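You operate a simulated robot arm through the tools that you are given. There is no shell and no other tool.

Carry out the task below with a simulated two-armed robot. There is one attempt and no reset: what you move stays moved.

TASK
Heat the bearing named on the sheet to 120 C.
Fine: then switch the heater off; leave it on the post with the bar shut; never have the bar open with the heater on.

It is judged by the outcome, as a careful person would: the job done as asked, and still so three seconds after it is handed in. It fails if anything else is knocked over, pushed out of place, dropped, spilled or broken. Flat cloth is picked up by pressing the open fingertips on it (5 to 10 N) and closing them slowly along it; thin cloth reads only 2 to 8 mm in the jaws.

THE ROBOT
Two 7-joint arms with fingered hands on one trunk that stands fixed in place. Base frame: the origin is at the foot of the trunk, x ahead of it, y to its left, z up. Readings come in mm, degrees, newtons and seconds.
The left shoulder is at [20, 269, 1197], the right one opposite. Each reaches about 1298 mm from its shoulder. Payload 5 kg a hand.
The TCP of each hand is the grasp point between the finger pads, 42 mm short of the fingertips. In the tool frame z runs along the fingers and y along their closing line. The gripper opens to 208 mm; its body begins 119 mm behind the TCP. The gripper is a hand of 4 fingers: y runs from the thumb to the fingers, the wrist lies at [0, 0, -317] in the tool frame, and closing takes about 1.5 s.
Orientation is that of the tool frame in the base frame, as a unit quaternion [w, x, y, z]. With the fingers straight down and closing along the base's y, the tool's x points along the base's -x, its y along +y and its z along -z.

THE INTERFACE
- The arms move only by the tool step_arm. It takes "left_steps", "right_steps" or both (then of equal length, played together; a hand with none holds still); each is a list of rows, each an object of numbers (a shift or turn left out is 0, a gripper value left out holds the last): "claw": the closure, from 0 (fully open) to 1 (shut); "x", "y", "z": the shift along the tool's x, y, z in mm; "rx", "ry", "rz": the turn, a rotation vector about the tool's x, y, z in degrees. In form: [{"claw": .., "x": .., "y": .., "z": .., "rx": .., "ry": .., "rz": ..}, ...]. A call has 1 to 20 rows; each row is the pose to reach, as a shift and turn from the pose commanded when the call began, along the tool's axes at that moment. Each row takes 0.2 s and may step no farther than 50 mm and 8.6 degrees from the row before; otherwise, or with a gripper value out of range, the whole call is refused. A pose out of reach is approached as far as the arm can. The call stops where the force on the tool passes 50 N (or 10 N more than at its start, if that is more) or the arm is blocked; 0.2 s more then pass. Each finger travels about 153 mm/s and halts on what it meets, pressing with about 32 N; the grip force reading is that of the motor and also rises with nothing between the fingers. The clock runs only during rows and for 0.2 s after the last one: add rows that repeat a pose to give the fingers time. It gives the time, the measured TCP pose, the force on the tool (base axes), the opening and the grip force at its end, in the units of the frame above (readings bear some noise), with the torque about the TCP (base axes, N m) and any sound that the robot's microphone picked up.
- Cameras (640 x 400 px; columns grow to the right, rows downward): "scene" is now at [138.4, 62.7, 1470.2]; the picture's right is [0.68, -0.73, 0.00], its down [-0.38, -0.35, -0.85] and it looks along [0.62, 0.58, -0.52] (base axes); focal length 214 px, centre (320, 200). "left" rides on the left gripper at [-94, 1, -146] in its tool frame; the picture's right is [-0.01, -1.00, 0.00], its down [0.84, -0.01, -0.54] and it looks along [0.54, -0.01, 0.84] (tool axes); focal length 280 px, centre (320, 200). "right" rides on the right gripper at [93, 1, -146] in its tool frame; the picture's right is [-0.02, 1.00, 0.00], its down [-0.84, -0.01, -0.54] and it looks along [-0.54, -0.01, 0.84] (tool axes); focal length 280 px, centre (320, 200). There is no depth. A picture from a camera that has moved, and an enlarged one, comes with that camera's place and axes in the base frame and with its lens.
- camera(camera): a new picture of that camera. It takes no simulated time.
- lift_body(by): moves the trunk up (or, below 0, down) by that many mm; the arms and the scene camera ride with it, the base frame stays. It gives what a move gives, with no picture.
- hand_shape(shape, hand): the hand has 4 fingers and takes this shape, open, in about a second: jaw (thumb against the fingers, like two jaws); tri (thumb and two fingers); tip (a fingertip pinch); poke (one finger out to press); point (the index stretched); flat (the hand flat); cup (the hand cupped); fist (a fist). The gripper value then closes the fingers along that shape, each until it touches; the sizes above hold for jaw. It gives what a move gives, with no picture.
- turn_head(pan, tilt): turns the head with the scene camera to pan (to the left, within 80 degrees either way) and tilt (down, from -29 to 69), counted from straight ahead of the robot (the tilt from the chest, where the trunk bows). It gives what a move gives.
- enlarge(camera, box): a new picture of the part [left, top, right, bottom] of that camera's present view, enlarged. It takes no simulated time.
- job_done(): hands the job in; it is judged then, once.

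Places have to be worked out from the pictures, the camera data and where the tool is seen. Open the grippers and draw the arms clear of the work before you hand the job in, unless the task says otherwise.

The tools are called after "Emit:" as name(argument=value, ...) on one line, values as JSON. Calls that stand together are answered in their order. step_arm: Moves the arms, as the interface text tells. Its arguments: {"type":"object","properties":{"left_steps":{"type":"array"},"right_steps":{"type":"array"}},"required":[]} The other tools are called the same way: lift_body (by) moves the trunk up or down; hand_shape (shape, hand) gives the hand a shape; turn_head (pan, tilt) turns the head that bears the scene camera; camera (camera) takes a picture; enlarge (camera, box) takes an enlarged picture of a part of a camera's view; job_done () hands the job in.

At the start:

```text
time: 0.0
left_ee_pos: [495.1, 285.3, 1240.5]
left_tool_rot: [0.0, -0.041, 0.999, 0.001]
left_contact_force: [0.2, -0.4, -0.2]
left_torque: [-0.02, 0.02, -0.04]
left_gripper_width: 207.8
left_gripper_force: 0.0
left_shape: jaw
right_ee_pos: [648.8, -186.8, 1206.3]
right_tool_rot: [0.0, -0.041, 0.999, -0.001]
right_contact_force: [-0.2, 0.0, 0.4]
right_torque: [-0.03, -0.03, -0.01]
right_gripper_width: 207.9
right_gripper_force: 0.1
right_shape: jaw
trunk travel left (down, up): [-575.0, 46.0]
head pan, tilt (commanded): [43.0, 31.3]
```

scene: 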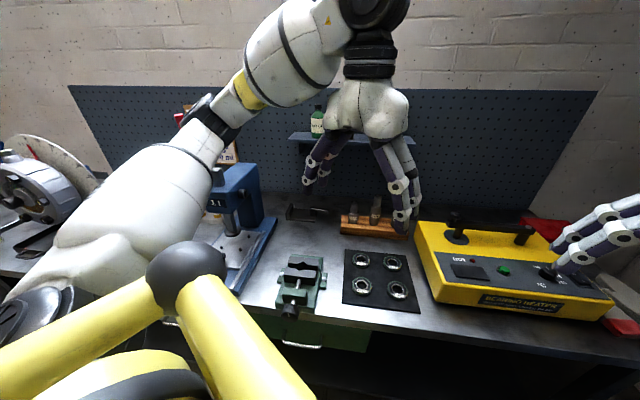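
right: 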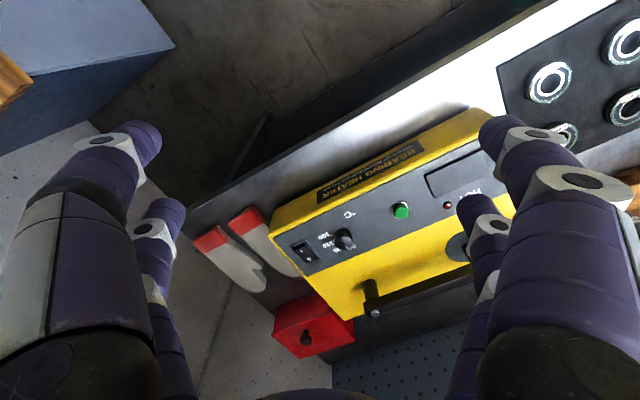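
left: 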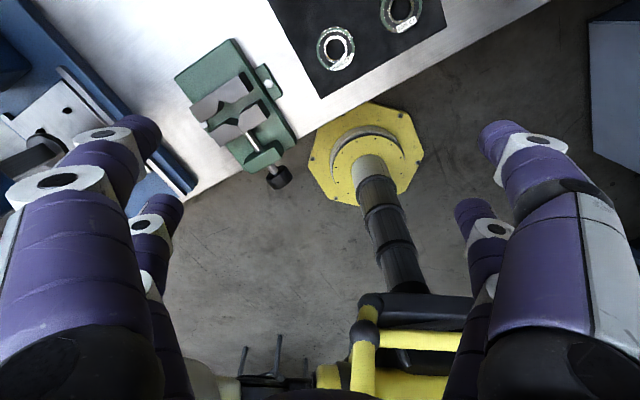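

I start by looking closer: the bench has a yellow bearing heater at right, four bearings on a black mat, a vise, a press, and a sheet on the pegboard. I'll enlarge several parts of the scene view.

Emit:
enlarge(camera="scene", box=[400, 180, 640, 330])

Emit:
enlarge(camera="scene", box=[320, 230, 440, 310])

Emit:
enlarge(camera="scene", box=[170, 90, 330, 190])

```text
2.67 times, centred on (520, 255) of scene
camera zoom: at [138.4, 62.7, 1470.2], right [0.68, -0.73, 0.0], down [-0.38, -0.35, -0.85], along [0.62, 0.58, -0.52], focal length 572 px, centre (-213, 53)
```

zoom: 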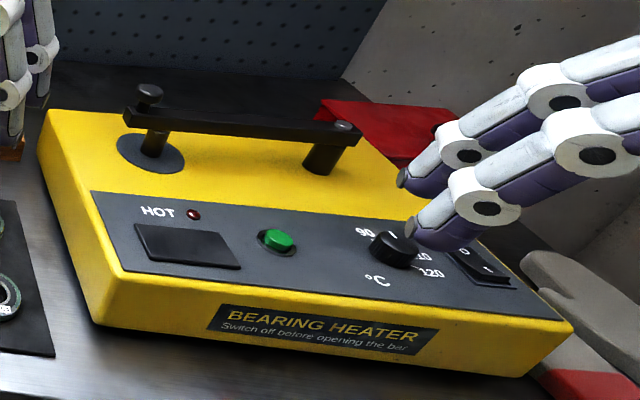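

```text
5.00 times, centred on (380, 270) of scene
camera zoom: at [138.4, 62.7, 1470.2], right [0.68, -0.73, 0.0], down [-0.38, -0.35, -0.85], along [0.62, 0.58, -0.52], focal length 1072 px, centre (20, -150)
```

zoom: 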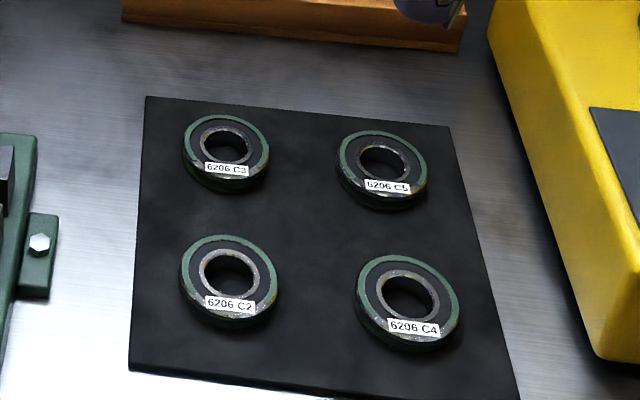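

```text
4.00 times, centred on (250, 140) of scene
camera zoom: at [138.4, 62.7, 1470.2], right [0.68, -0.73, 0.0], down [-0.38, -0.35, -0.85], along [0.62, 0.58, -0.52], focal length 858 px, centre (600, 440)
```

zoom: 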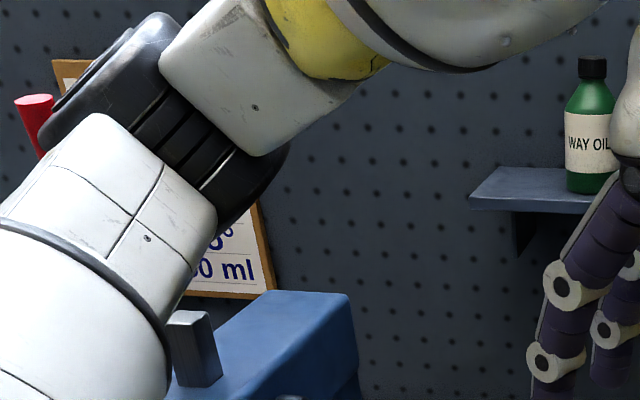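

The sheet behind the left forearm is hidden. I'll swing the left hand 200 mm to the right (well above the bench) to clear the view.

Emit:
step_arm(left_steps=[{"y": -40}, {"y": -80}, {"y": -120}, {"y": -160}, {"y": -200}])

Emit:
camera(camera="scene")

```text
time: 1.2
left_ee_pos: [511.4, 84.0, 1238.4]
left_tool_rot: [0.0, -0.041, 0.999, 0.001]
left_contact_force: [0.8, -0.9, -0.5]
left_torque: [0.11, 0.03, -0.04]
left_gripper_width: 207.9
left_gripper_force: 0.0
left_shape: jaw
right_ee_pos: [649.9, -189.3, 1207.2]
right_tool_rot: [0.0, -0.04, 0.999, 0.001]
right_contact_force: [0.0, -1.3, -0.4]
right_torque: [0.23, 0.05, -0.02]
right_gripper_width: 208.0
right_gripper_force: 0.0
right_shape: jaw
trunk travel left (down, up): [-575.0, 46.0]
head pan, tilt (commanded): [43.0, 31.3]
```

```text
taken
camera scene: at [138.7, 61.0, 1470.2], right [0.68, -0.73, 0.0], down [-0.38, -0.35, -0.85], along [0.63, 0.58, -0.52], focal length 214 px, centre (320, 200)
```

scene: 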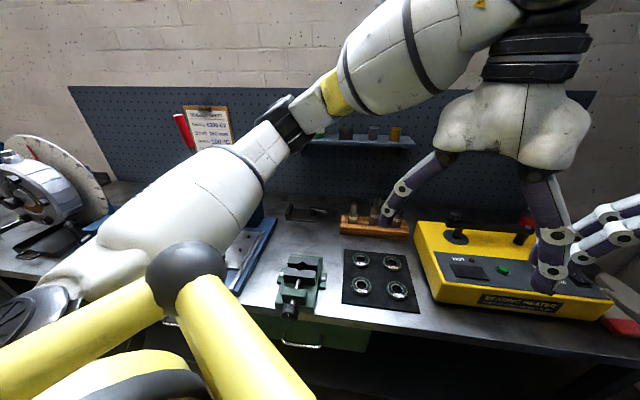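

The sheet is now visible at about (208,128). I enlarge it to read it.

Emit:
enlarge(camera="scene", box=[170, 95, 250, 155])

Emit:
camera(camera="right")

Emit:
camera(camera="left")

```text
6.67 times, centred on (210, 125) of scene
camera zoom: at [138.7, 61.0, 1470.2], right [0.68, -0.73, 0.0], down [-0.38, -0.35, -0.85], along [0.63, 0.58, -0.52], focal length 1430 px, centre (1053, 700)
```

zoom: 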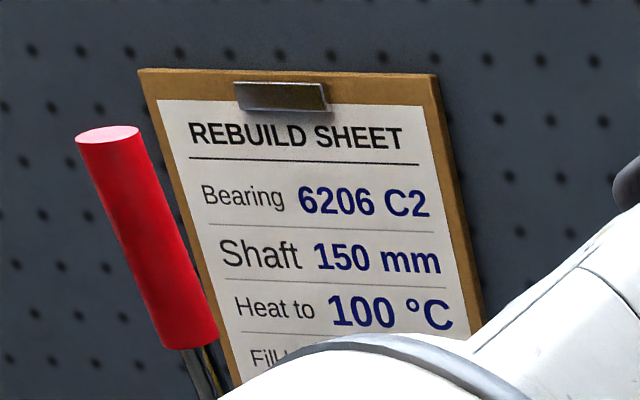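

```text
taken
camera right: at [554.5, -194.3, 1353.0], right [-0.07, 1.0, 0.0], down [0.84, 0.05, 0.54], along [0.54, 0.04, -0.84], focal length 280 px, centre (320, 200)
```

right: 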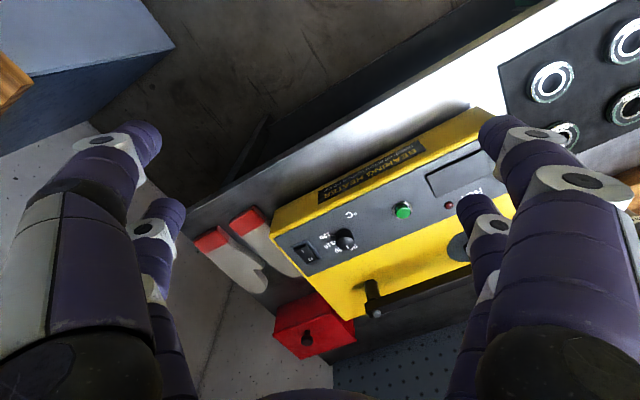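

```text
taken
camera left: at [605.5, 93.9, 1385.5], right [0.1, -1.0, 0.0], down [-0.84, -0.08, 0.54], along [-0.54, -0.05, -0.84], focal length 280 px, centre (320, 200)
```

left: 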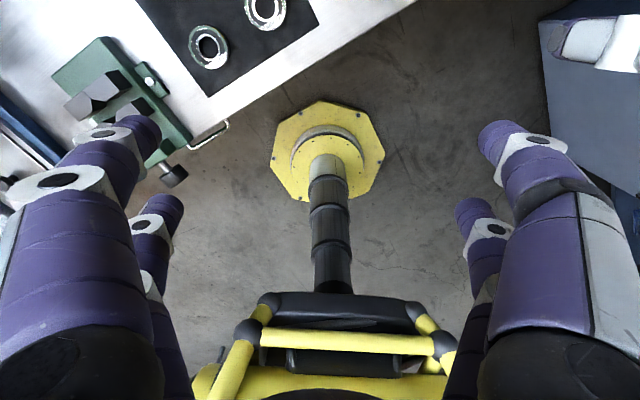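

The sheet names bearing 6206 C2; the temperature asked in the task is 120 C. I now look closely at the heater with the right hand's camera.

Emit:
enlarge(camera="right", box=[260, 180, 420, 280])

Emit:
enlarge(camera="right", box=[330, 200, 530, 325])

Emit:
enlarge(camera="scene", box=[400, 190, 640, 340])

```text
4.00 times, centred on (340, 230) of right
camera zoom: at [554.5, -194.3, 1353.0], right [-0.07, 1.0, 0.0], down [0.84, 0.05, 0.54], along [0.54, 0.04, -0.84], focal length 1122 px, centre (240, 80)
```

zoom: 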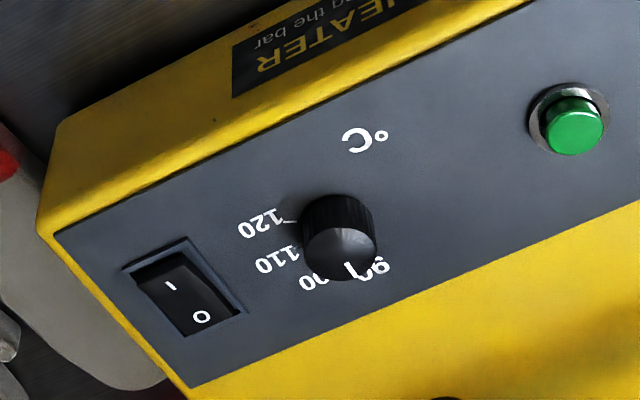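

```text
3.20 times, centred on (430, 262) of right
camera zoom: at [554.5, -194.3, 1353.0], right [-0.07, 1.0, 0.0], down [0.84, 0.05, 0.54], along [0.54, 0.04, -0.84], focal length 897 px, centre (-32, 0)
```

zoom: 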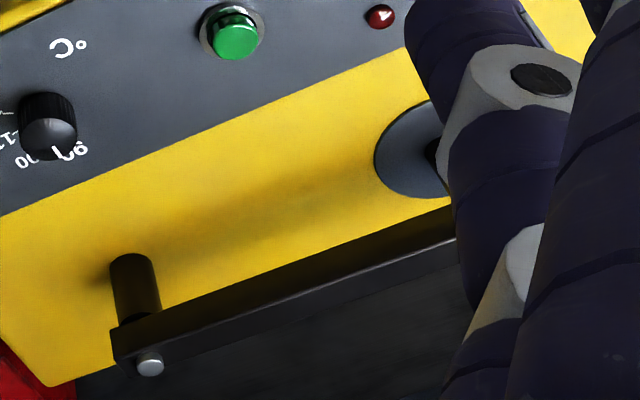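

```text
2.67 times, centred on (520, 265) of scene
camera zoom: at [138.7, 61.0, 1470.2], right [0.68, -0.73, 0.0], down [-0.38, -0.35, -0.85], along [0.63, 0.58, -0.52], focal length 572 px, centre (-213, 27)
```

zoom: 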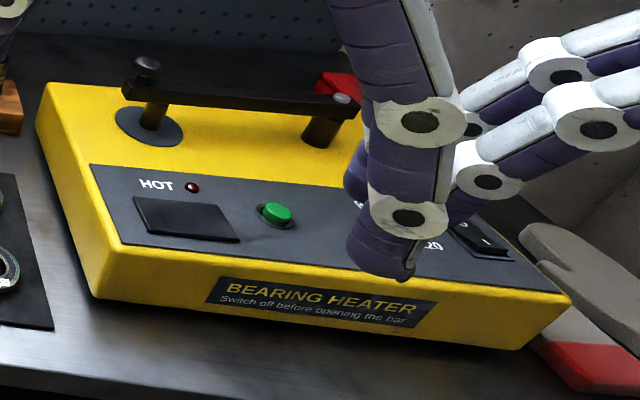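

The heater is off-looking (LED dark, display dark), dial pointer appears near 90–100. I move the left hand back to the left and bring the right hand over so that its camera looks at the bar and post.

Emit:
step_arm(left_steps=[{"y": 40}, {"y": 80}, {"y": 120}, {"y": 160}, {"y": 200}, {"y": 230}, {"y": 260}], right_steps=[{"x": -21, "y": 39}, {"x": -42, "y": 78}, {"x": -63, "y": 117}, {"x": -84, "y": 156}, {"x": -105, "y": 195}, {"x": -126, "y": 234}, {"x": -147, "y": 273}])

Emit:
camera(camera="right")

Emit:
camera(camera="scene")

```text
time: 3.0
left_ee_pos: [501.9, 309.1, 1241.3]
left_tool_rot: [-0.003, -0.017, 1.0, 0.014]
left_contact_force: [1.6, 0.3, 0.7]
left_torque: [-0.09, 0.25, 0.06]
left_gripper_width: 208.0
left_gripper_force: 0.1
left_shape: jaw
right_ee_pos: [782.4, 71.9, 1202.5]
right_tool_rot: [-0.004, -0.032, 0.999, 0.006]
right_contact_force: [1.8, 0.1, -2.3]
right_torque: [-0.04, 0.24, -0.02]
right_gripper_width: 207.9
right_gripper_force: 0.1
right_shape: jaw
trunk travel left (down, up): [-575.0, 46.0]
head pan, tilt (commanded): [43.0, 31.3]
stopped in row 7 (left hand): the arm was blocked; the commanded pose is now the measured one
```

```text
taken
camera right: at [689.2, 65.1, 1351.1], right [-0.05, 1.0, 0.01], down [0.85, 0.03, 0.53], along [0.53, 0.04, -0.85], focal length 280 px, centre (320, 200)
```

right: 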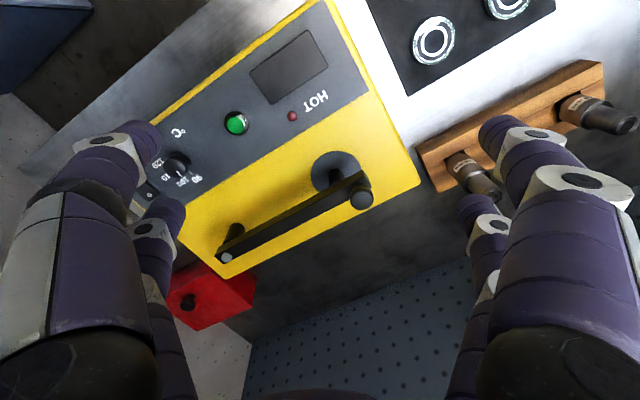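

```text
taken
camera scene: at [149.7, 43.4, 1471.4], right [0.67, -0.74, -0.01], down [-0.39, -0.34, -0.86], along [0.63, 0.58, -0.52], focal length 214 px, centre (320, 200)
```

scene: 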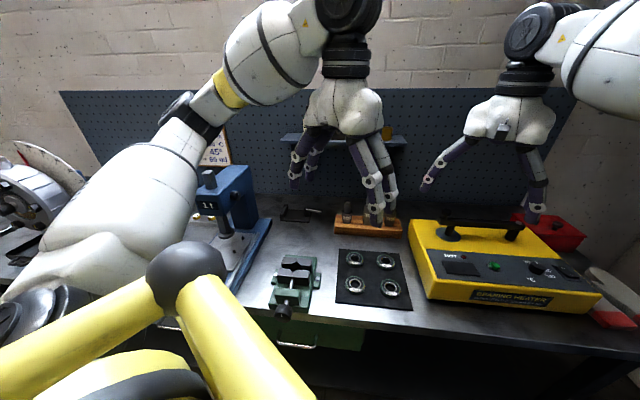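

The left arm was blocked near y=309; I back it off to the right a bit and look whether its elbow touched the press lever.

Emit:
step_arm(left_steps=[{"y": -30}, {"y": -60}, {"y": -100}])

Emit:
camera(camera="scene")

Emit:
enlarge(camera="right", box=[130, 80, 390, 290])

```text
time: 3.8
left_ee_pos: [495.8, 237.5, 1240.0]
left_tool_rot: [0.002, -0.032, 0.999, 0.004]
left_contact_force: [0.3, -2.0, 0.7]
left_torque: [0.16, -0.03, 0.0]
left_gripper_width: 207.8
left_gripper_force: 0.1
left_shape: jaw
right_ee_pos: [775.1, 92.4, 1209.1]
right_tool_rot: [0.001, -0.039, 0.999, 0.001]
right_contact_force: [1.2, -3.4, 0.4]
right_torque: [0.4, 0.16, -0.02]
right_gripper_width: 208.0
right_gripper_force: 0.0
right_shape: jaw
trunk travel left (down, up): [-575.0, 46.0]
head pan, tilt (commanded): [43.0, 31.3]
```

```text
taken
camera scene: at [138.2, 60.8, 1470.3], right [0.68, -0.73, 0.0], down [-0.38, -0.35, -0.86], along [0.63, 0.58, -0.52], focal length 214 px, centre (320, 200)
```

scene: 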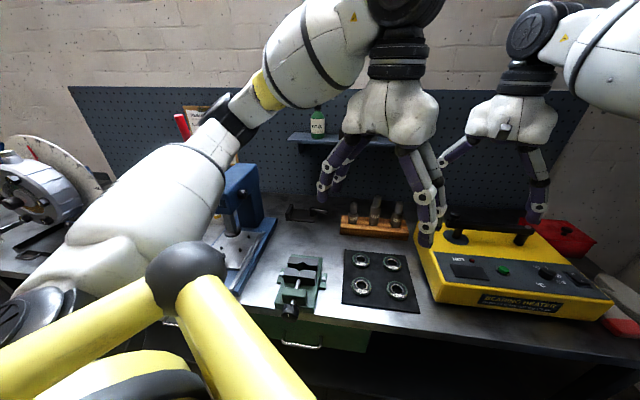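

```text
1.90 times, centred on (260, 185) of right
camera zoom: at [679.7, 87.6, 1355.6], right [-0.06, 1.0, 0.0], down [0.84, 0.05, 0.54], along [0.54, 0.04, -0.84], focal length 534 px, centre (434, 229)
```

zoom: 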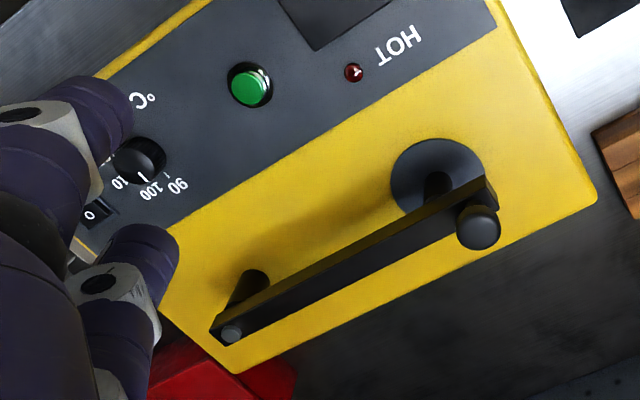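

The trunk sway is gone and the left arm is clear. The bar looks like a flat bar pinned at the right post ([1006,-61]) with an upright knob at its left end near [865,130,1060]. I enlarge to check the hinge type, dial and switch.

Emit:
enlarge(camera="right", box=[200, 140, 280, 260])

Emit:
enlarge(camera="right", box=[280, 130, 380, 210])

Emit:
enlarge(camera="right", box=[140, 130, 240, 200])

Emit:
enlarge(camera="scene", box=[410, 200, 570, 300])

Emit:
enlarge(camera="scene", box=[520, 240, 600, 300])

```text
3.33 times, centred on (240, 200) of right
camera zoom: at [679.7, 87.6, 1355.6], right [-0.06, 1.0, 0.0], down [0.84, 0.05, 0.54], along [0.54, 0.04, -0.84], focal length 935 px, centre (587, 200)
```

zoom: 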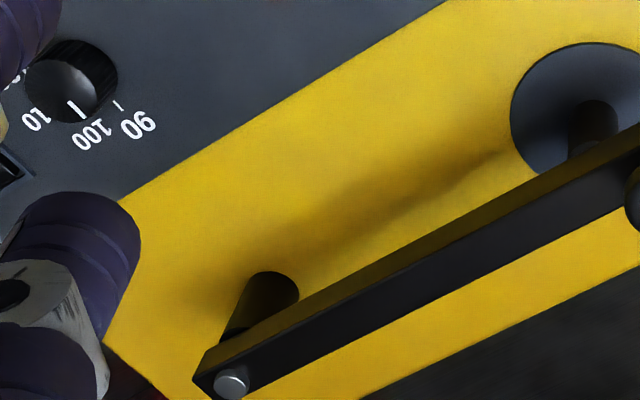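

```text
5.00 times, centred on (330, 170) of right
camera zoom: at [679.7, 87.6, 1355.6], right [-0.06, 1.0, 0.0], down [0.84, 0.05, 0.54], along [0.54, 0.04, -0.84], focal length 1402 px, centre (270, 350)
```

zoom: 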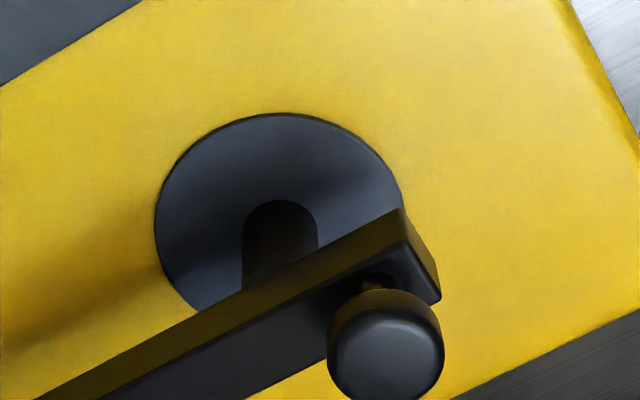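

```text
5.71 times, centred on (190, 165) of right
camera zoom: at [679.7, 87.6, 1355.6], right [-0.06, 1.0, 0.0], down [0.84, 0.05, 0.54], along [0.54, 0.04, -0.84], focal length 1602 px, centre (1063, 400)
```

zoom: 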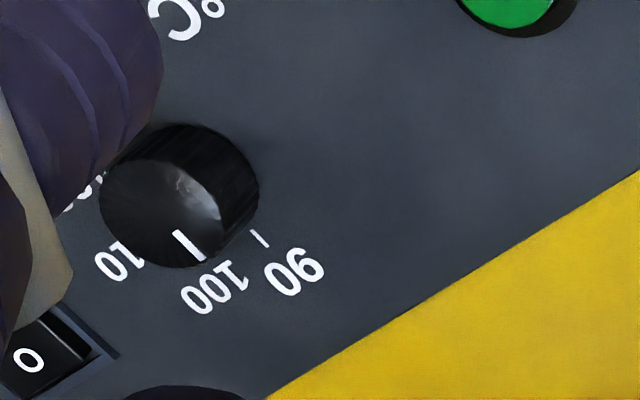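

```text
4.00 times, centred on (490, 250) of scene
camera zoom: at [138.2, 60.8, 1470.3], right [0.68, -0.73, 0.0], down [-0.38, -0.35, -0.86], along [0.63, 0.58, -0.52], focal length 858 px, centre (-360, 0)
```

zoom: 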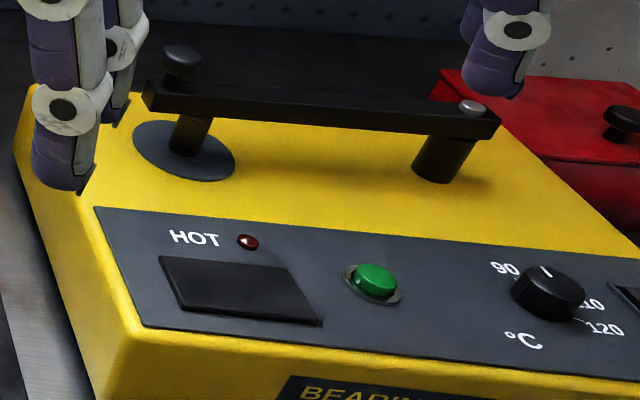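

```text
6.67 times, centred on (560, 270) of scene
camera zoom: at [138.2, 60.8, 1470.3], right [0.68, -0.73, 0.0], down [-0.38, -0.35, -0.86], along [0.63, 0.58, -0.52], focal length 1430 px, centre (-1280, -267)
```

zoom: 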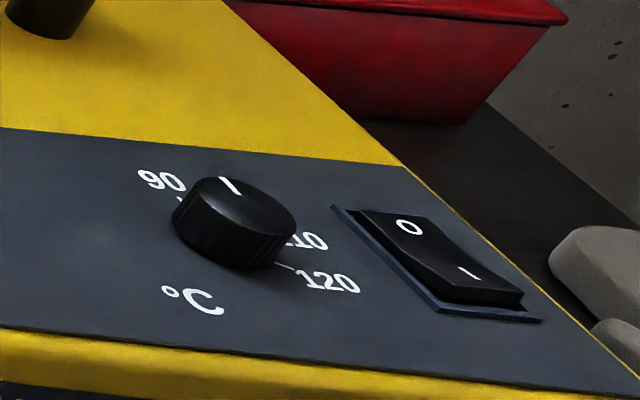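

The switch's 0 end is pressed (heater off), the pointer stands at 100, and the bar's pin is vertical so it should swing horizontally. I move the right hand over the panel to view the dial, button and switch from nearer.

Emit:
step_arm(right_steps=[{"x": 5, "y": -37}, {"x": 11, "y": -74}, {"x": 16, "y": -110}, {"x": 22, "y": -147}, {"x": 27, "y": -184}, {"x": 32, "y": -220}, {"x": 32, "y": -220}])

Emit:
camera(camera="right")

Emit:
enlarge(camera="right", box=[240, 130, 400, 250])

```text
time: 5.4
left_ee_pos: [494.7, 240.5, 1239.8]
left_tool_rot: [0.002, -0.033, 0.999, 0.004]
left_contact_force: [-0.9, 0.3, -0.5]
left_torque: [-0.06, -0.04, 0.0]
left_gripper_width: 208.1
left_gripper_force: 0.0
left_shape: jaw
right_ee_pos: [758.5, -122.4, 1207.4]
right_tool_rot: [0.001, -0.041, 0.999, 0.0]
right_contact_force: [0.2, 1.8, -0.7]
right_torque: [-0.09, -0.06, -0.03]
right_gripper_width: 207.7
right_gripper_force: 0.1
right_shape: jaw
trunk travel left (down, up): [-575.0, 46.0]
head pan, tilt (commanded): [43.0, 31.3]
```

```text
taken
camera right: at [663.9, -128.9, 1354.5], right [-0.07, 1.0, 0.0], down [0.84, 0.06, 0.54], along [0.54, 0.04, -0.84], focal length 280 px, centre (320, 200)
```

right: 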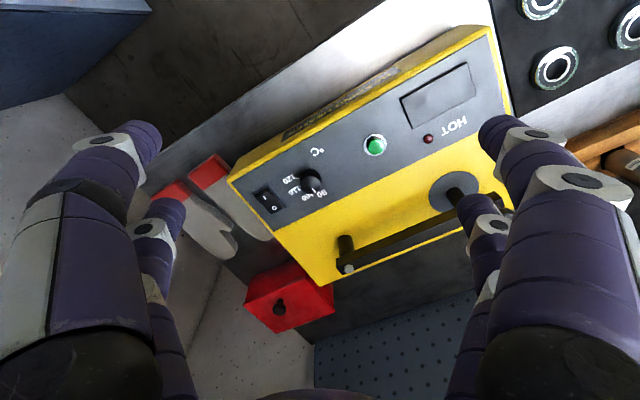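

```text
3.33 times, centred on (320, 190) of right
camera zoom: at [663.9, -128.9, 1354.5], right [-0.07, 1.0, 0.0], down [0.84, 0.06, 0.54], along [0.54, 0.04, -0.84], focal length 935 px, centre (320, 233)
```

zoom: 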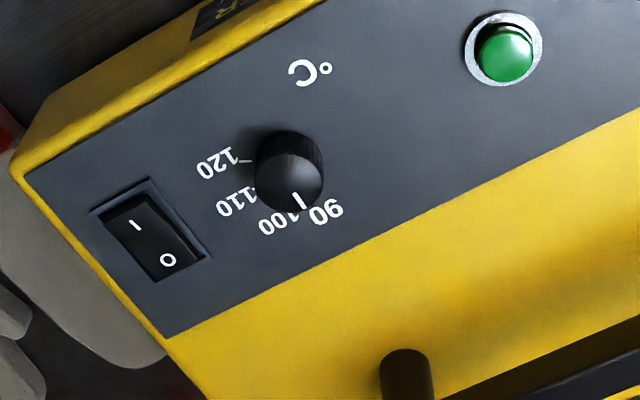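

I enlarge tightly on the dial and the switch to read the pointer's angle against the tick marks.

Emit:
enlarge(camera="right", box=[280, 155, 336, 195])

Emit:
enlarge(camera="right", box=[240, 170, 310, 220])

Emit:
enlarge(camera="right", box=[340, 50, 480, 150])

```text
10.00 times, centred on (308, 175) of right
camera zoom: at [663.9, -128.9, 1354.5], right [-0.07, 1.0, 0.0], down [0.84, 0.06, 0.54], along [0.54, 0.04, -0.84], focal length 2804 px, centre (440, 450)
```

zoom: 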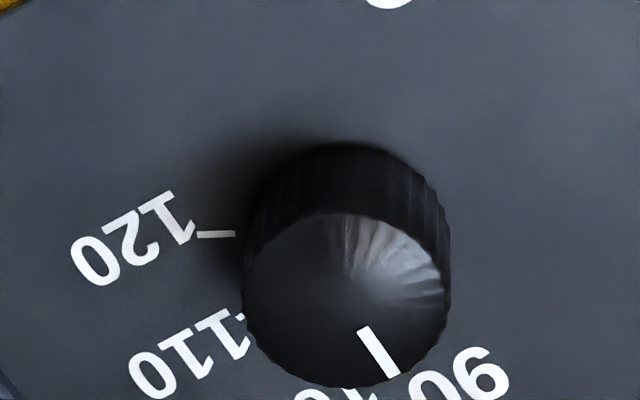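

```text
8.00 times, centred on (275, 195) of right
camera zoom: at [663.9, -128.9, 1354.5], right [-0.07, 1.0, 0.0], down [0.84, 0.06, 0.54], along [0.54, 0.04, -0.84], focal length 2243 px, centre (680, 240)
```

zoom: 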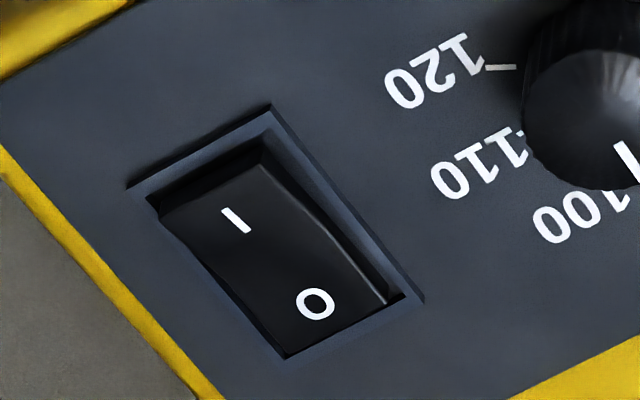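

```text
4.00 times, centred on (410, 100) of right
camera zoom: at [663.9, -128.9, 1354.5], right [-0.07, 1.0, 0.0], down [0.84, 0.06, 0.54], along [0.54, 0.04, -0.84], focal length 1122 px, centre (-40, 600)
```

zoom: 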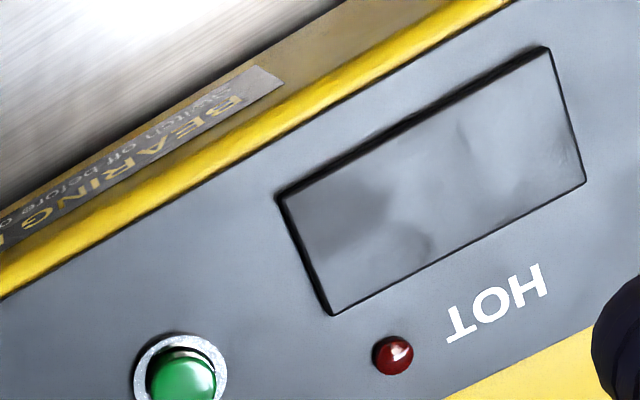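

The pointer direction (~34°) matches the 90 tick (~37°), and 120 lies about 122° clockwise of it. Now I retract the right hand and try the left hand's pinch shape for gripping the bar's knob.

Emit:
step_arm(right_steps=[{"x": 29, "y": -32, "z": -4}, {"x": 58, "y": -65, "z": -8}, {"x": 87, "y": -97, "z": -12}, {"x": 116, "y": -130, "z": -17}, {"x": 145, "y": -162, "z": -21}, {"x": 174, "y": -194, "z": -25}])

Emit:
hand_shape(hand="left", shape="tri")

Emit:
camera(camera="left")

Emit:
camera(camera="scene")

```text
time: 6.8
left_ee_pos: [496.2, 237.4, 1239.8]
left_tool_rot: [0.001, -0.033, 0.999, 0.004]
left_contact_force: [-0.2, -0.6, 1.2]
left_torque: [0.12, -0.06, -0.03]
left_gripper_width: 207.7
left_gripper_force: 0.1
left_shape: jaw
right_ee_pos: [600.5, -333.7, 1233.3]
right_tool_rot: [0.0, -0.039, 0.999, 0.001]
right_contact_force: [-0.6, -1.0, 0.4]
right_torque: [0.1, 0.01, 0.03]
right_gripper_width: 207.9
right_gripper_force: 0.0
right_shape: jaw
trunk travel left (down, up): [-575.0, 46.0]
head pan, tilt (commanded): [43.0, 31.3]
```

```text
time: 7.7
left_ee_pos: [494.5, 239.5, 1239.7]
left_tool_rot: [0.002, -0.033, 0.999, 0.004]
left_contact_force: [-0.2, 0.5, 0.0]
left_torque: [0.01, 0.03, -0.02]
left_gripper_width: 207.9
left_gripper_force: 0.0
left_shape: tri
right_ee_pos: [601.6, -332.4, 1231.5]
right_tool_rot: [0.001, -0.039, 0.999, 0.0]
right_contact_force: [0.4, 1.0, 0.6]
right_torque: [0.0, 0.06, 0.0]
right_gripper_width: 208.1
right_gripper_force: 0.1
right_shape: jaw
trunk travel left (down, up): [-575.0, 46.0]
head pan, tilt (commanded): [43.0, 31.3]
```

```text
taken
camera left: at [589.1, 246.7, 1385.5], right [0.08, -1.0, -0.01], down [-0.84, -0.07, 0.54], along [-0.53, -0.04, -0.84], focal length 280 px, centre (320, 200)
```

left: 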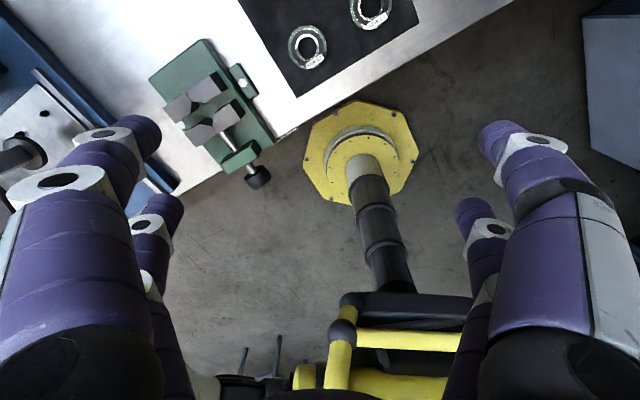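

```text
taken
camera scene: at [138.7, 62.7, 1470.1], right [0.68, -0.73, 0.0], down [-0.38, -0.35, -0.85], along [0.62, 0.58, -0.52], focal length 214 px, centre (320, 200)
```

scene: 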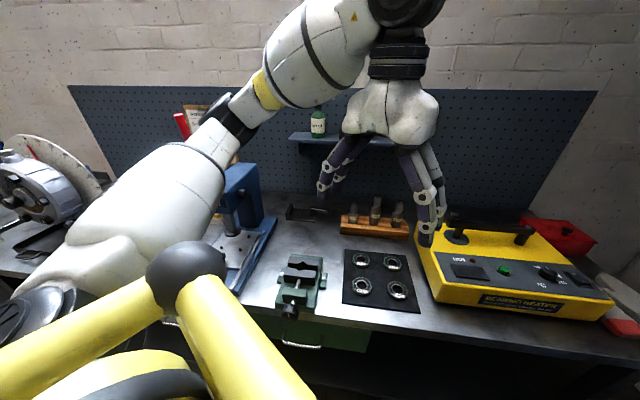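

The open "tri" shape looks like the jaw. I close it most of the way in free air to see how the fingertips meet.

Emit:
step_arm(left_steps=[{"claw": 0.8}, {"claw": 0.8}, {"claw": 0.8}, {"claw": 0.8}, {"claw": 0.8}, {"claw": 0.8}, {"claw": 0.8}])

Emit:
camera(camera="left")

Emit:
enlarge(camera="scene", box=[310, 70, 470, 250])

```text
time: 9.3
left_ee_pos: [495.3, 238.5, 1239.0]
left_tool_rot: [0.001, -0.032, 0.999, 0.003]
left_contact_force: [1.1, -0.1, -0.2]
left_torque: [-0.02, 0.01, -0.02]
left_gripper_width: 42.0
left_gripper_force: 0.1
left_shape: tri
right_ee_pos: [600.5, -332.7, 1233.2]
right_tool_rot: [0.0, -0.039, 0.999, 0.0]
right_contact_force: [0.0, -0.3, 0.4]
right_torque: [0.02, 0.0, 0.0]
right_gripper_width: 207.9
right_gripper_force: 0.1
right_shape: jaw
trunk travel left (down, up): [-575.0, 46.0]
head pan, tilt (commanded): [43.0, 31.3]
```

```text
taken
camera left: at [588.9, 246.7, 1385.7], right [0.08, -1.0, -0.01], down [-0.84, -0.07, 0.54], along [-0.53, -0.04, -0.84], focal length 280 px, centre (320, 200)
```

left: 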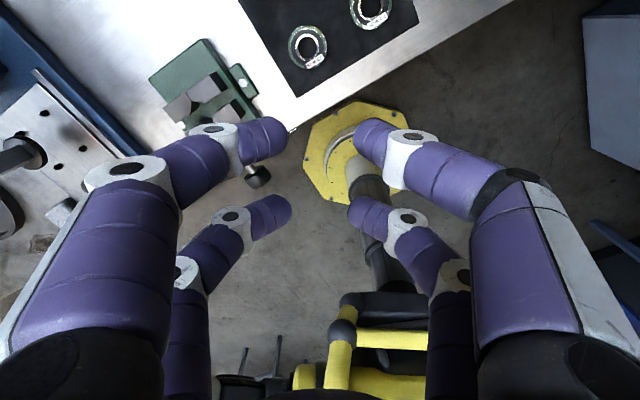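

```text
2.22 times, centred on (390, 160) of scene
camera zoom: at [138.5, 62.7, 1470.2], right [0.68, -0.73, 0.0], down [-0.38, -0.35, -0.85], along [0.62, 0.58, -0.52], focal length 477 px, centre (164, 289)
```

zoom: 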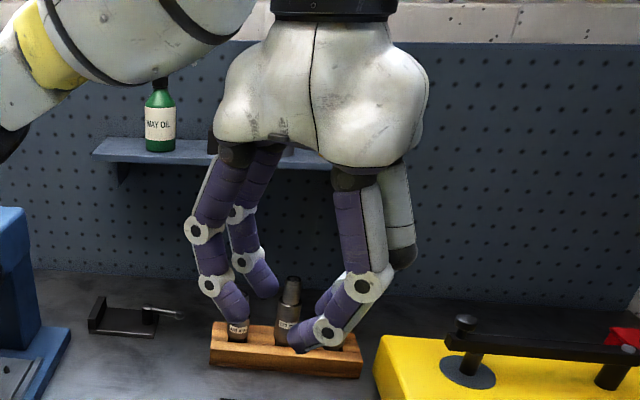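

The four fingers close as two pairs ~58 mm apart, too wide a gap for a ~28 mm knob. I try the "tip" shape.

Emit:
hand_shape(hand="left", shape="tip")

Emit:
step_arm(left_steps=[{"claw": 0.8}, {"claw": 0.8}, {"claw": 0.8}, {"claw": 0.8}, {"claw": 0.8}, {"claw": 0.8}, {"claw": 0.8}])

Emit:
camera(camera="left")

Emit:
enlarge(camera="scene", box=[310, 70, 470, 250])

```text
time: 10.2
left_ee_pos: [496.3, 239.2, 1238.6]
left_tool_rot: [0.001, -0.032, 0.999, 0.004]
left_contact_force: [-0.7, -0.4, 0.2]
left_torque: [0.0, 0.04, -0.02]
left_gripper_width: 207.7
left_gripper_force: 0.1
left_shape: tip
right_ee_pos: [600.9, -333.5, 1232.8]
right_tool_rot: [0.0, -0.039, 0.999, 0.0]
right_contact_force: [-0.1, -0.2, -0.7]
right_torque: [-0.01, 0.0, 0.02]
right_gripper_width: 207.8
right_gripper_force: 0.1
right_shape: jaw
trunk travel left (down, up): [-575.0, 46.0]
head pan, tilt (commanded): [43.0, 31.3]
```

```text
time: 11.8
left_ee_pos: [495.1, 238.8, 1239.5]
left_tool_rot: [0.002, -0.032, 0.999, 0.004]
left_contact_force: [-0.2, 0.2, 0.5]
left_torque: [0.0, -0.02, -0.01]
left_gripper_width: 42.3
left_gripper_force: 0.1
left_shape: tip
right_ee_pos: [600.9, -333.3, 1232.9]
right_tool_rot: [0.001, -0.038, 0.999, 0.001]
right_contact_force: [-0.4, -0.6, -0.5]
right_torque: [0.03, -0.02, 0.01]
right_gripper_width: 207.9
right_gripper_force: 0.1
right_shape: jaw
trunk travel left (down, up): [-575.0, 46.0]
head pan, tilt (commanded): [43.0, 31.3]
```

```text
taken
camera left: at [588.9, 246.7, 1385.7], right [0.08, -1.0, -0.01], down [-0.84, -0.07, 0.54], along [-0.53, -0.04, -0.84], focal length 280 px, centre (320, 200)
```

left: 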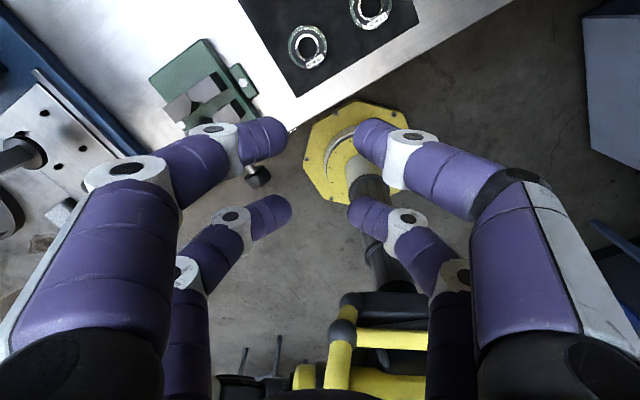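

```text
2.22 times, centred on (390, 160) of scene
camera zoom: at [138.4, 62.7, 1470.2], right [0.68, -0.73, 0.0], down [-0.38, -0.35, -0.85], along [0.62, 0.58, -0.52], focal length 477 px, centre (164, 289)
```

zoom: 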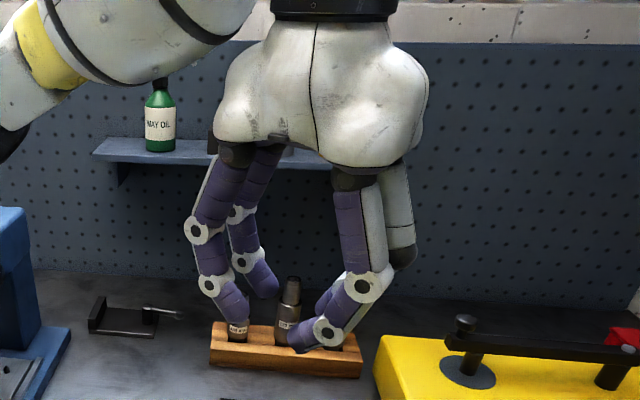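

"tip" at 0.8 looks identical to "tri". I close it completely to see how the tips meet, and then view "poke".

Emit:
step_arm(left_steps=[{"claw": 1}, {"claw": 1}, {"claw": 1}, {"claw": 1}])

Emit:
camera(camera="left")

Emit:
hand_shape(hand="left", shape="poke")

Emit:
camera(camera="left")

Emit:
enlarge(camera="scene", box=[310, 70, 470, 250])

```text
time: 12.8
left_ee_pos: [494.2, 240.6, 1239.1]
left_tool_rot: [0.001, -0.033, 0.999, 0.004]
left_contact_force: [-0.6, -0.1, 0.8]
left_torque: [-0.03, 0.02, -0.02]
left_gripper_width: 0.0
left_gripper_force: 31.8
left_shape: tip
right_ee_pos: [601.4, -333.0, 1231.7]
right_tool_rot: [0.001, -0.039, 0.999, 0.0]
right_contact_force: [-0.4, -0.7, 0.1]
right_torque: [0.01, 0.0, -0.01]
right_gripper_width: 207.6
right_gripper_force: 0.1
right_shape: jaw
trunk travel left (down, up): [-575.0, 46.0]
head pan, tilt (commanded): [43.0, 31.3]
```

```text
taken
camera left: at [588.8, 246.8, 1385.7], right [0.08, -1.0, -0.01], down [-0.84, -0.07, 0.54], along [-0.53, -0.04, -0.84], focal length 280 px, centre (320, 200)
```

left: 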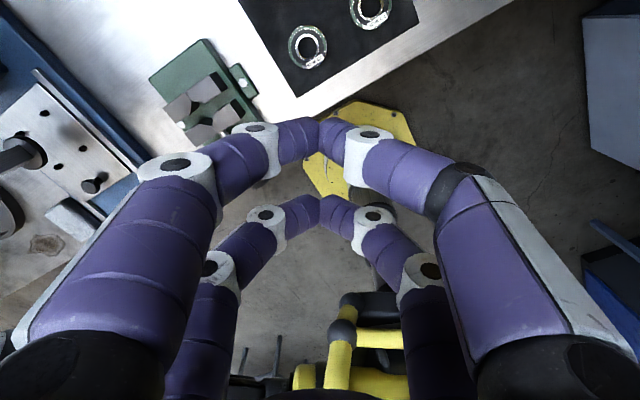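

```text
time: 13.7
left_ee_pos: [495.3, 238.7, 1239.6]
left_tool_rot: [0.001, -0.032, 0.999, 0.004]
left_contact_force: [0.4, -0.3, -0.4]
left_torque: [0.0, 0.0, 0.03]
left_gripper_width: 0.0
left_gripper_force: 0.1
left_shape: poke
right_ee_pos: [601.2, -332.3, 1232.8]
right_tool_rot: [0.001, -0.04, 0.999, 0.0]
right_contact_force: [0.0, -1.0, -0.5]
right_torque: [0.0, 0.02, 0.01]
right_gripper_width: 207.9
right_gripper_force: 0.2
right_shape: jaw
trunk travel left (down, up): [-575.0, 46.0]
head pan, tilt (commanded): [43.0, 31.3]
```

```text
taken
camera left: at [588.8, 246.8, 1385.7], right [0.08, -1.0, -0.01], down [-0.84, -0.07, 0.54], along [-0.53, -0.04, -0.84], focal length 280 px, centre (320, 200)
```

left: 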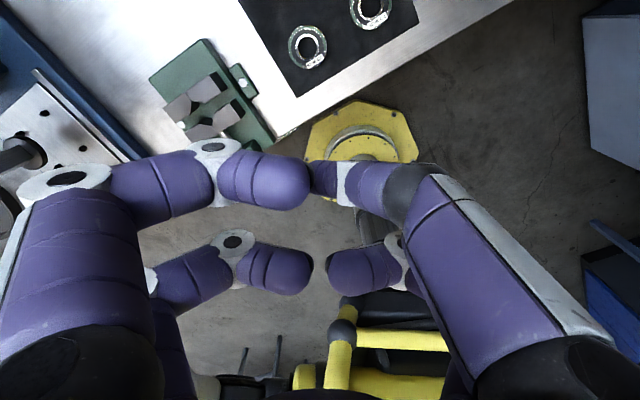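

```text
2.22 times, centred on (390, 160) of scene
camera zoom: at [138.4, 62.7, 1470.2], right [0.68, -0.73, 0.0], down [-0.38, -0.35, -0.85], along [0.62, 0.58, -0.52], focal length 477 px, centre (164, 289)
```

zoom: 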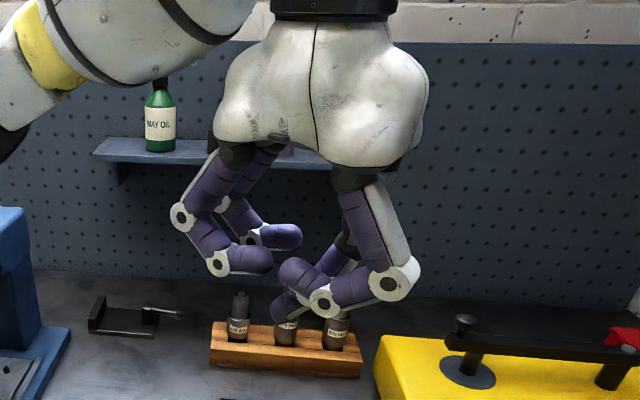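

The jaw pairs meet tip-to-tip about ±29 mm off the centre plane. I look closer at the "poke" hand to see which fingertip sticks out.

Emit:
enlarge(camera="scene", box=[365, 130, 465, 220])

Emit:
hand_shape(hand="left", shape="fist")

Emit:
camera(camera="left")

Emit:
enlarge(camera="scene", box=[365, 130, 465, 220])

Emit:
hand_shape(hand="left", shape="point")

Emit:
camera(camera="left")

Emit:
enlarge(camera="scene", box=[310, 70, 470, 250])

```text
4.44 times, centred on (415, 175) of scene
camera zoom: at [138.4, 62.7, 1470.2], right [0.68, -0.73, 0.0], down [-0.38, -0.35, -0.85], along [0.62, 0.58, -0.52], focal length 953 px, centre (-102, 311)
```

zoom: 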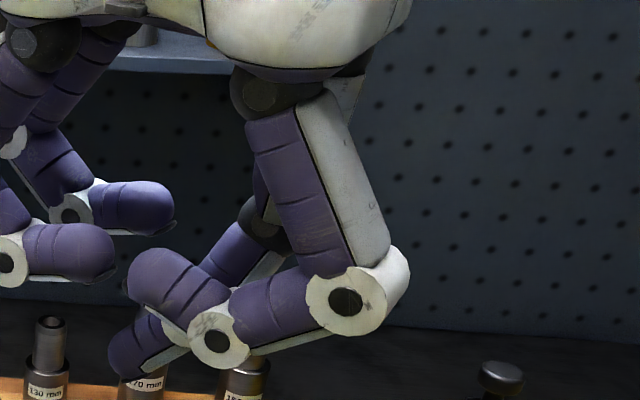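

```text
time: 14.6
left_ee_pos: [496.2, 239.2, 1239.8]
left_tool_rot: [0.002, -0.033, 0.999, 0.003]
left_contact_force: [0.3, -0.4, -0.3]
left_torque: [0.02, -0.01, 0.02]
left_gripper_width: 0.0
left_gripper_force: 0.1
left_shape: fist
right_ee_pos: [601.3, -331.9, 1233.8]
right_tool_rot: [0.0, -0.04, 0.999, 0.0]
right_contact_force: [0.7, 0.5, -0.6]
right_torque: [-0.01, 0.03, 0.02]
right_gripper_width: 207.8
right_gripper_force: 0.0
right_shape: jaw
trunk travel left (down, up): [-575.0, 46.0]
head pan, tilt (commanded): [43.0, 31.3]
```

```text
taken
camera left: at [588.9, 246.7, 1385.7], right [0.08, -1.0, -0.01], down [-0.84, -0.07, 0.54], along [-0.53, -0.04, -0.84], focal length 280 px, centre (320, 200)
```

left: 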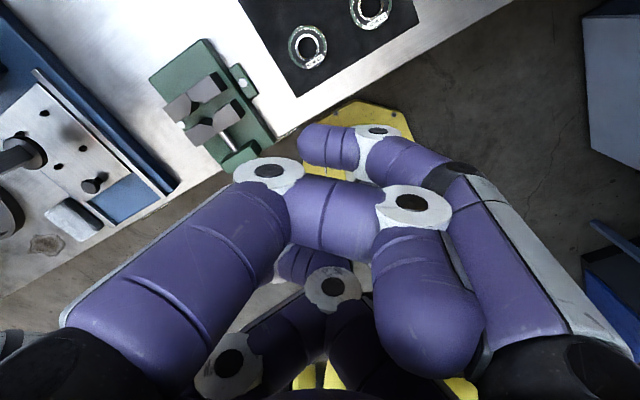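

```text
4.44 times, centred on (415, 175) of scene
camera zoom: at [138.4, 62.7, 1470.2], right [0.68, -0.73, 0.0], down [-0.38, -0.35, -0.85], along [0.62, 0.58, -0.52], focal length 953 px, centre (-102, 311)
```

zoom: 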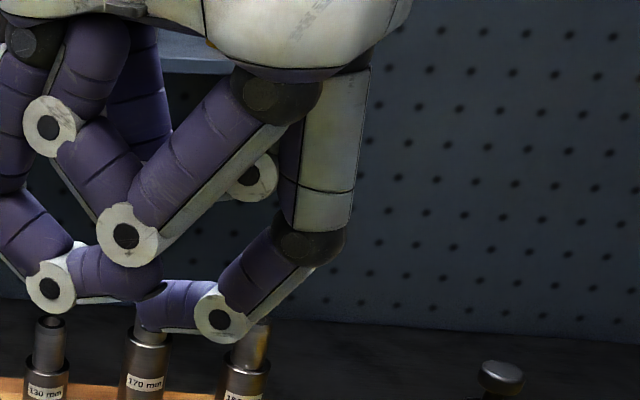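

```text
time: 15.5
left_ee_pos: [496.1, 238.7, 1240.0]
left_tool_rot: [0.001, -0.032, 0.999, 0.003]
left_contact_force: [0.8, 0.1, 0.1]
left_torque: [-0.07, 0.02, -0.04]
left_gripper_width: 202.0
left_gripper_force: 0.1
left_shape: point
right_ee_pos: [601.5, -332.8, 1232.9]
right_tool_rot: [0.001, -0.039, 0.999, 0.0]
right_contact_force: [0.3, 0.2, -0.8]
right_torque: [0.01, 0.02, 0.02]
right_gripper_width: 208.2
right_gripper_force: 0.1
right_shape: jaw
trunk travel left (down, up): [-575.0, 46.0]
head pan, tilt (commanded): [43.0, 31.3]
```

```text
taken
camera left: at [588.8, 246.8, 1385.7], right [0.08, -1.0, -0.01], down [-0.84, -0.07, 0.54], along [-0.53, -0.04, -0.84], focal length 280 px, centre (320, 200)
```

left: 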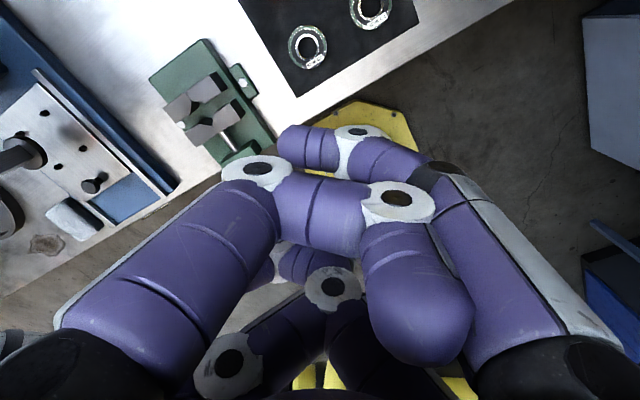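

```text
2.22 times, centred on (390, 160) of scene
camera zoom: at [138.4, 62.7, 1470.2], right [0.68, -0.73, 0.0], down [-0.38, -0.35, -0.85], along [0.62, 0.58, -0.52], focal length 477 px, centre (164, 289)
```

zoom: 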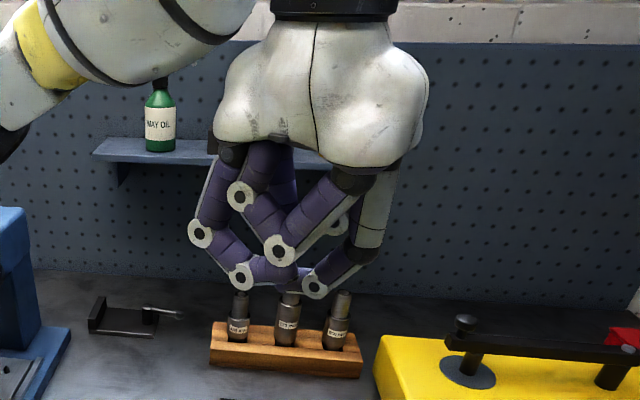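

Only jaw/tri/tip gives a clean grip (pairs ±30 mm off centre, contact at the tips). I return the left hand to jaw and check.

Emit:
hand_shape(hand="left", shape="jaw")

Emit:
step_arm(left_steps=[{"claw": 0.5}, {"claw": 0.5}, {"claw": 0.5}, {"claw": 0.5}, {"claw": 0.5}])

Emit:
camera(camera="left")

Emit:
camera(camera="scene")

```text
time: 16.4
left_ee_pos: [495.2, 238.5, 1240.6]
left_tool_rot: [0.003, -0.032, 0.999, 0.004]
left_contact_force: [0.4, -0.6, -0.3]
left_torque: [-0.06, 0.0, 0.0]
left_gripper_width: 208.1
left_gripper_force: 0.1
left_shape: jaw
right_ee_pos: [600.3, -332.9, 1233.6]
right_tool_rot: [0.001, -0.039, 0.999, 0.0]
right_contact_force: [-0.1, -0.6, -0.1]
right_torque: [0.02, 0.01, -0.04]
right_gripper_width: 207.9
right_gripper_force: 0.0
right_shape: jaw
trunk travel left (down, up): [-575.0, 46.0]
head pan, tilt (commanded): [43.0, 31.3]
```

```text
time: 17.6
left_ee_pos: [494.0, 239.0, 1238.9]
left_tool_rot: [0.002, -0.033, 0.999, 0.004]
left_contact_force: [-0.3, 0.1, -0.4]
left_torque: [-0.02, -0.01, -0.02]
left_gripper_width: 104.6
left_gripper_force: 0.0
left_shape: jaw
right_ee_pos: [600.9, -333.8, 1232.7]
right_tool_rot: [0.001, -0.039, 0.999, 0.0]
right_contact_force: [-0.1, 0.3, 0.3]
right_torque: [0.02, 0.02, 0.01]
right_gripper_width: 207.8
right_gripper_force: 0.1
right_shape: jaw
trunk travel left (down, up): [-575.0, 46.0]
head pan, tilt (commanded): [43.0, 31.3]
```

```text
taken
camera left: at [588.9, 246.8, 1385.7], right [0.08, -1.0, -0.01], down [-0.84, -0.07, 0.54], along [-0.53, -0.04, -0.84], focal length 280 px, centre (320, 200)
```

left: 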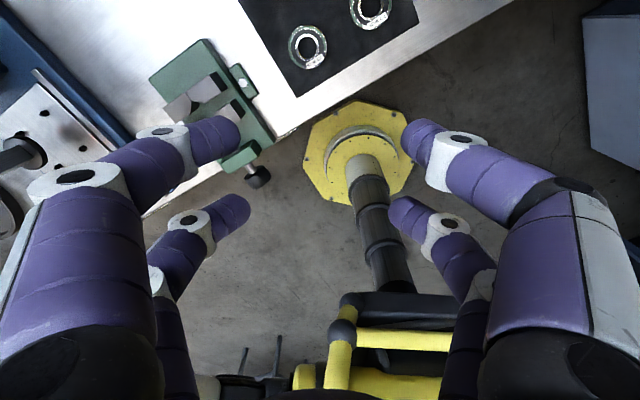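

```text
taken
camera scene: at [138.4, 62.7, 1470.2], right [0.68, -0.73, 0.0], down [-0.38, -0.35, -0.85], along [0.62, 0.58, -0.52], focal length 214 px, centre (320, 200)
```

scene: 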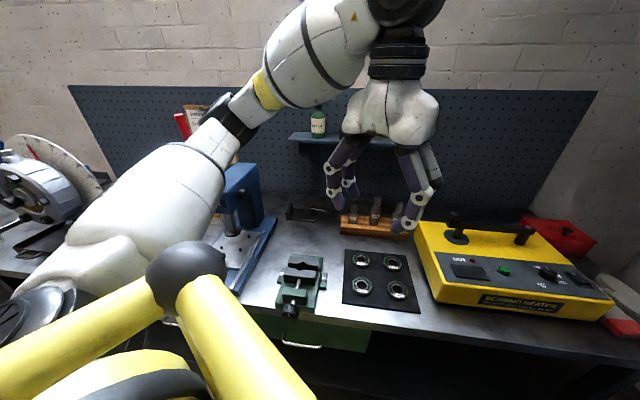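

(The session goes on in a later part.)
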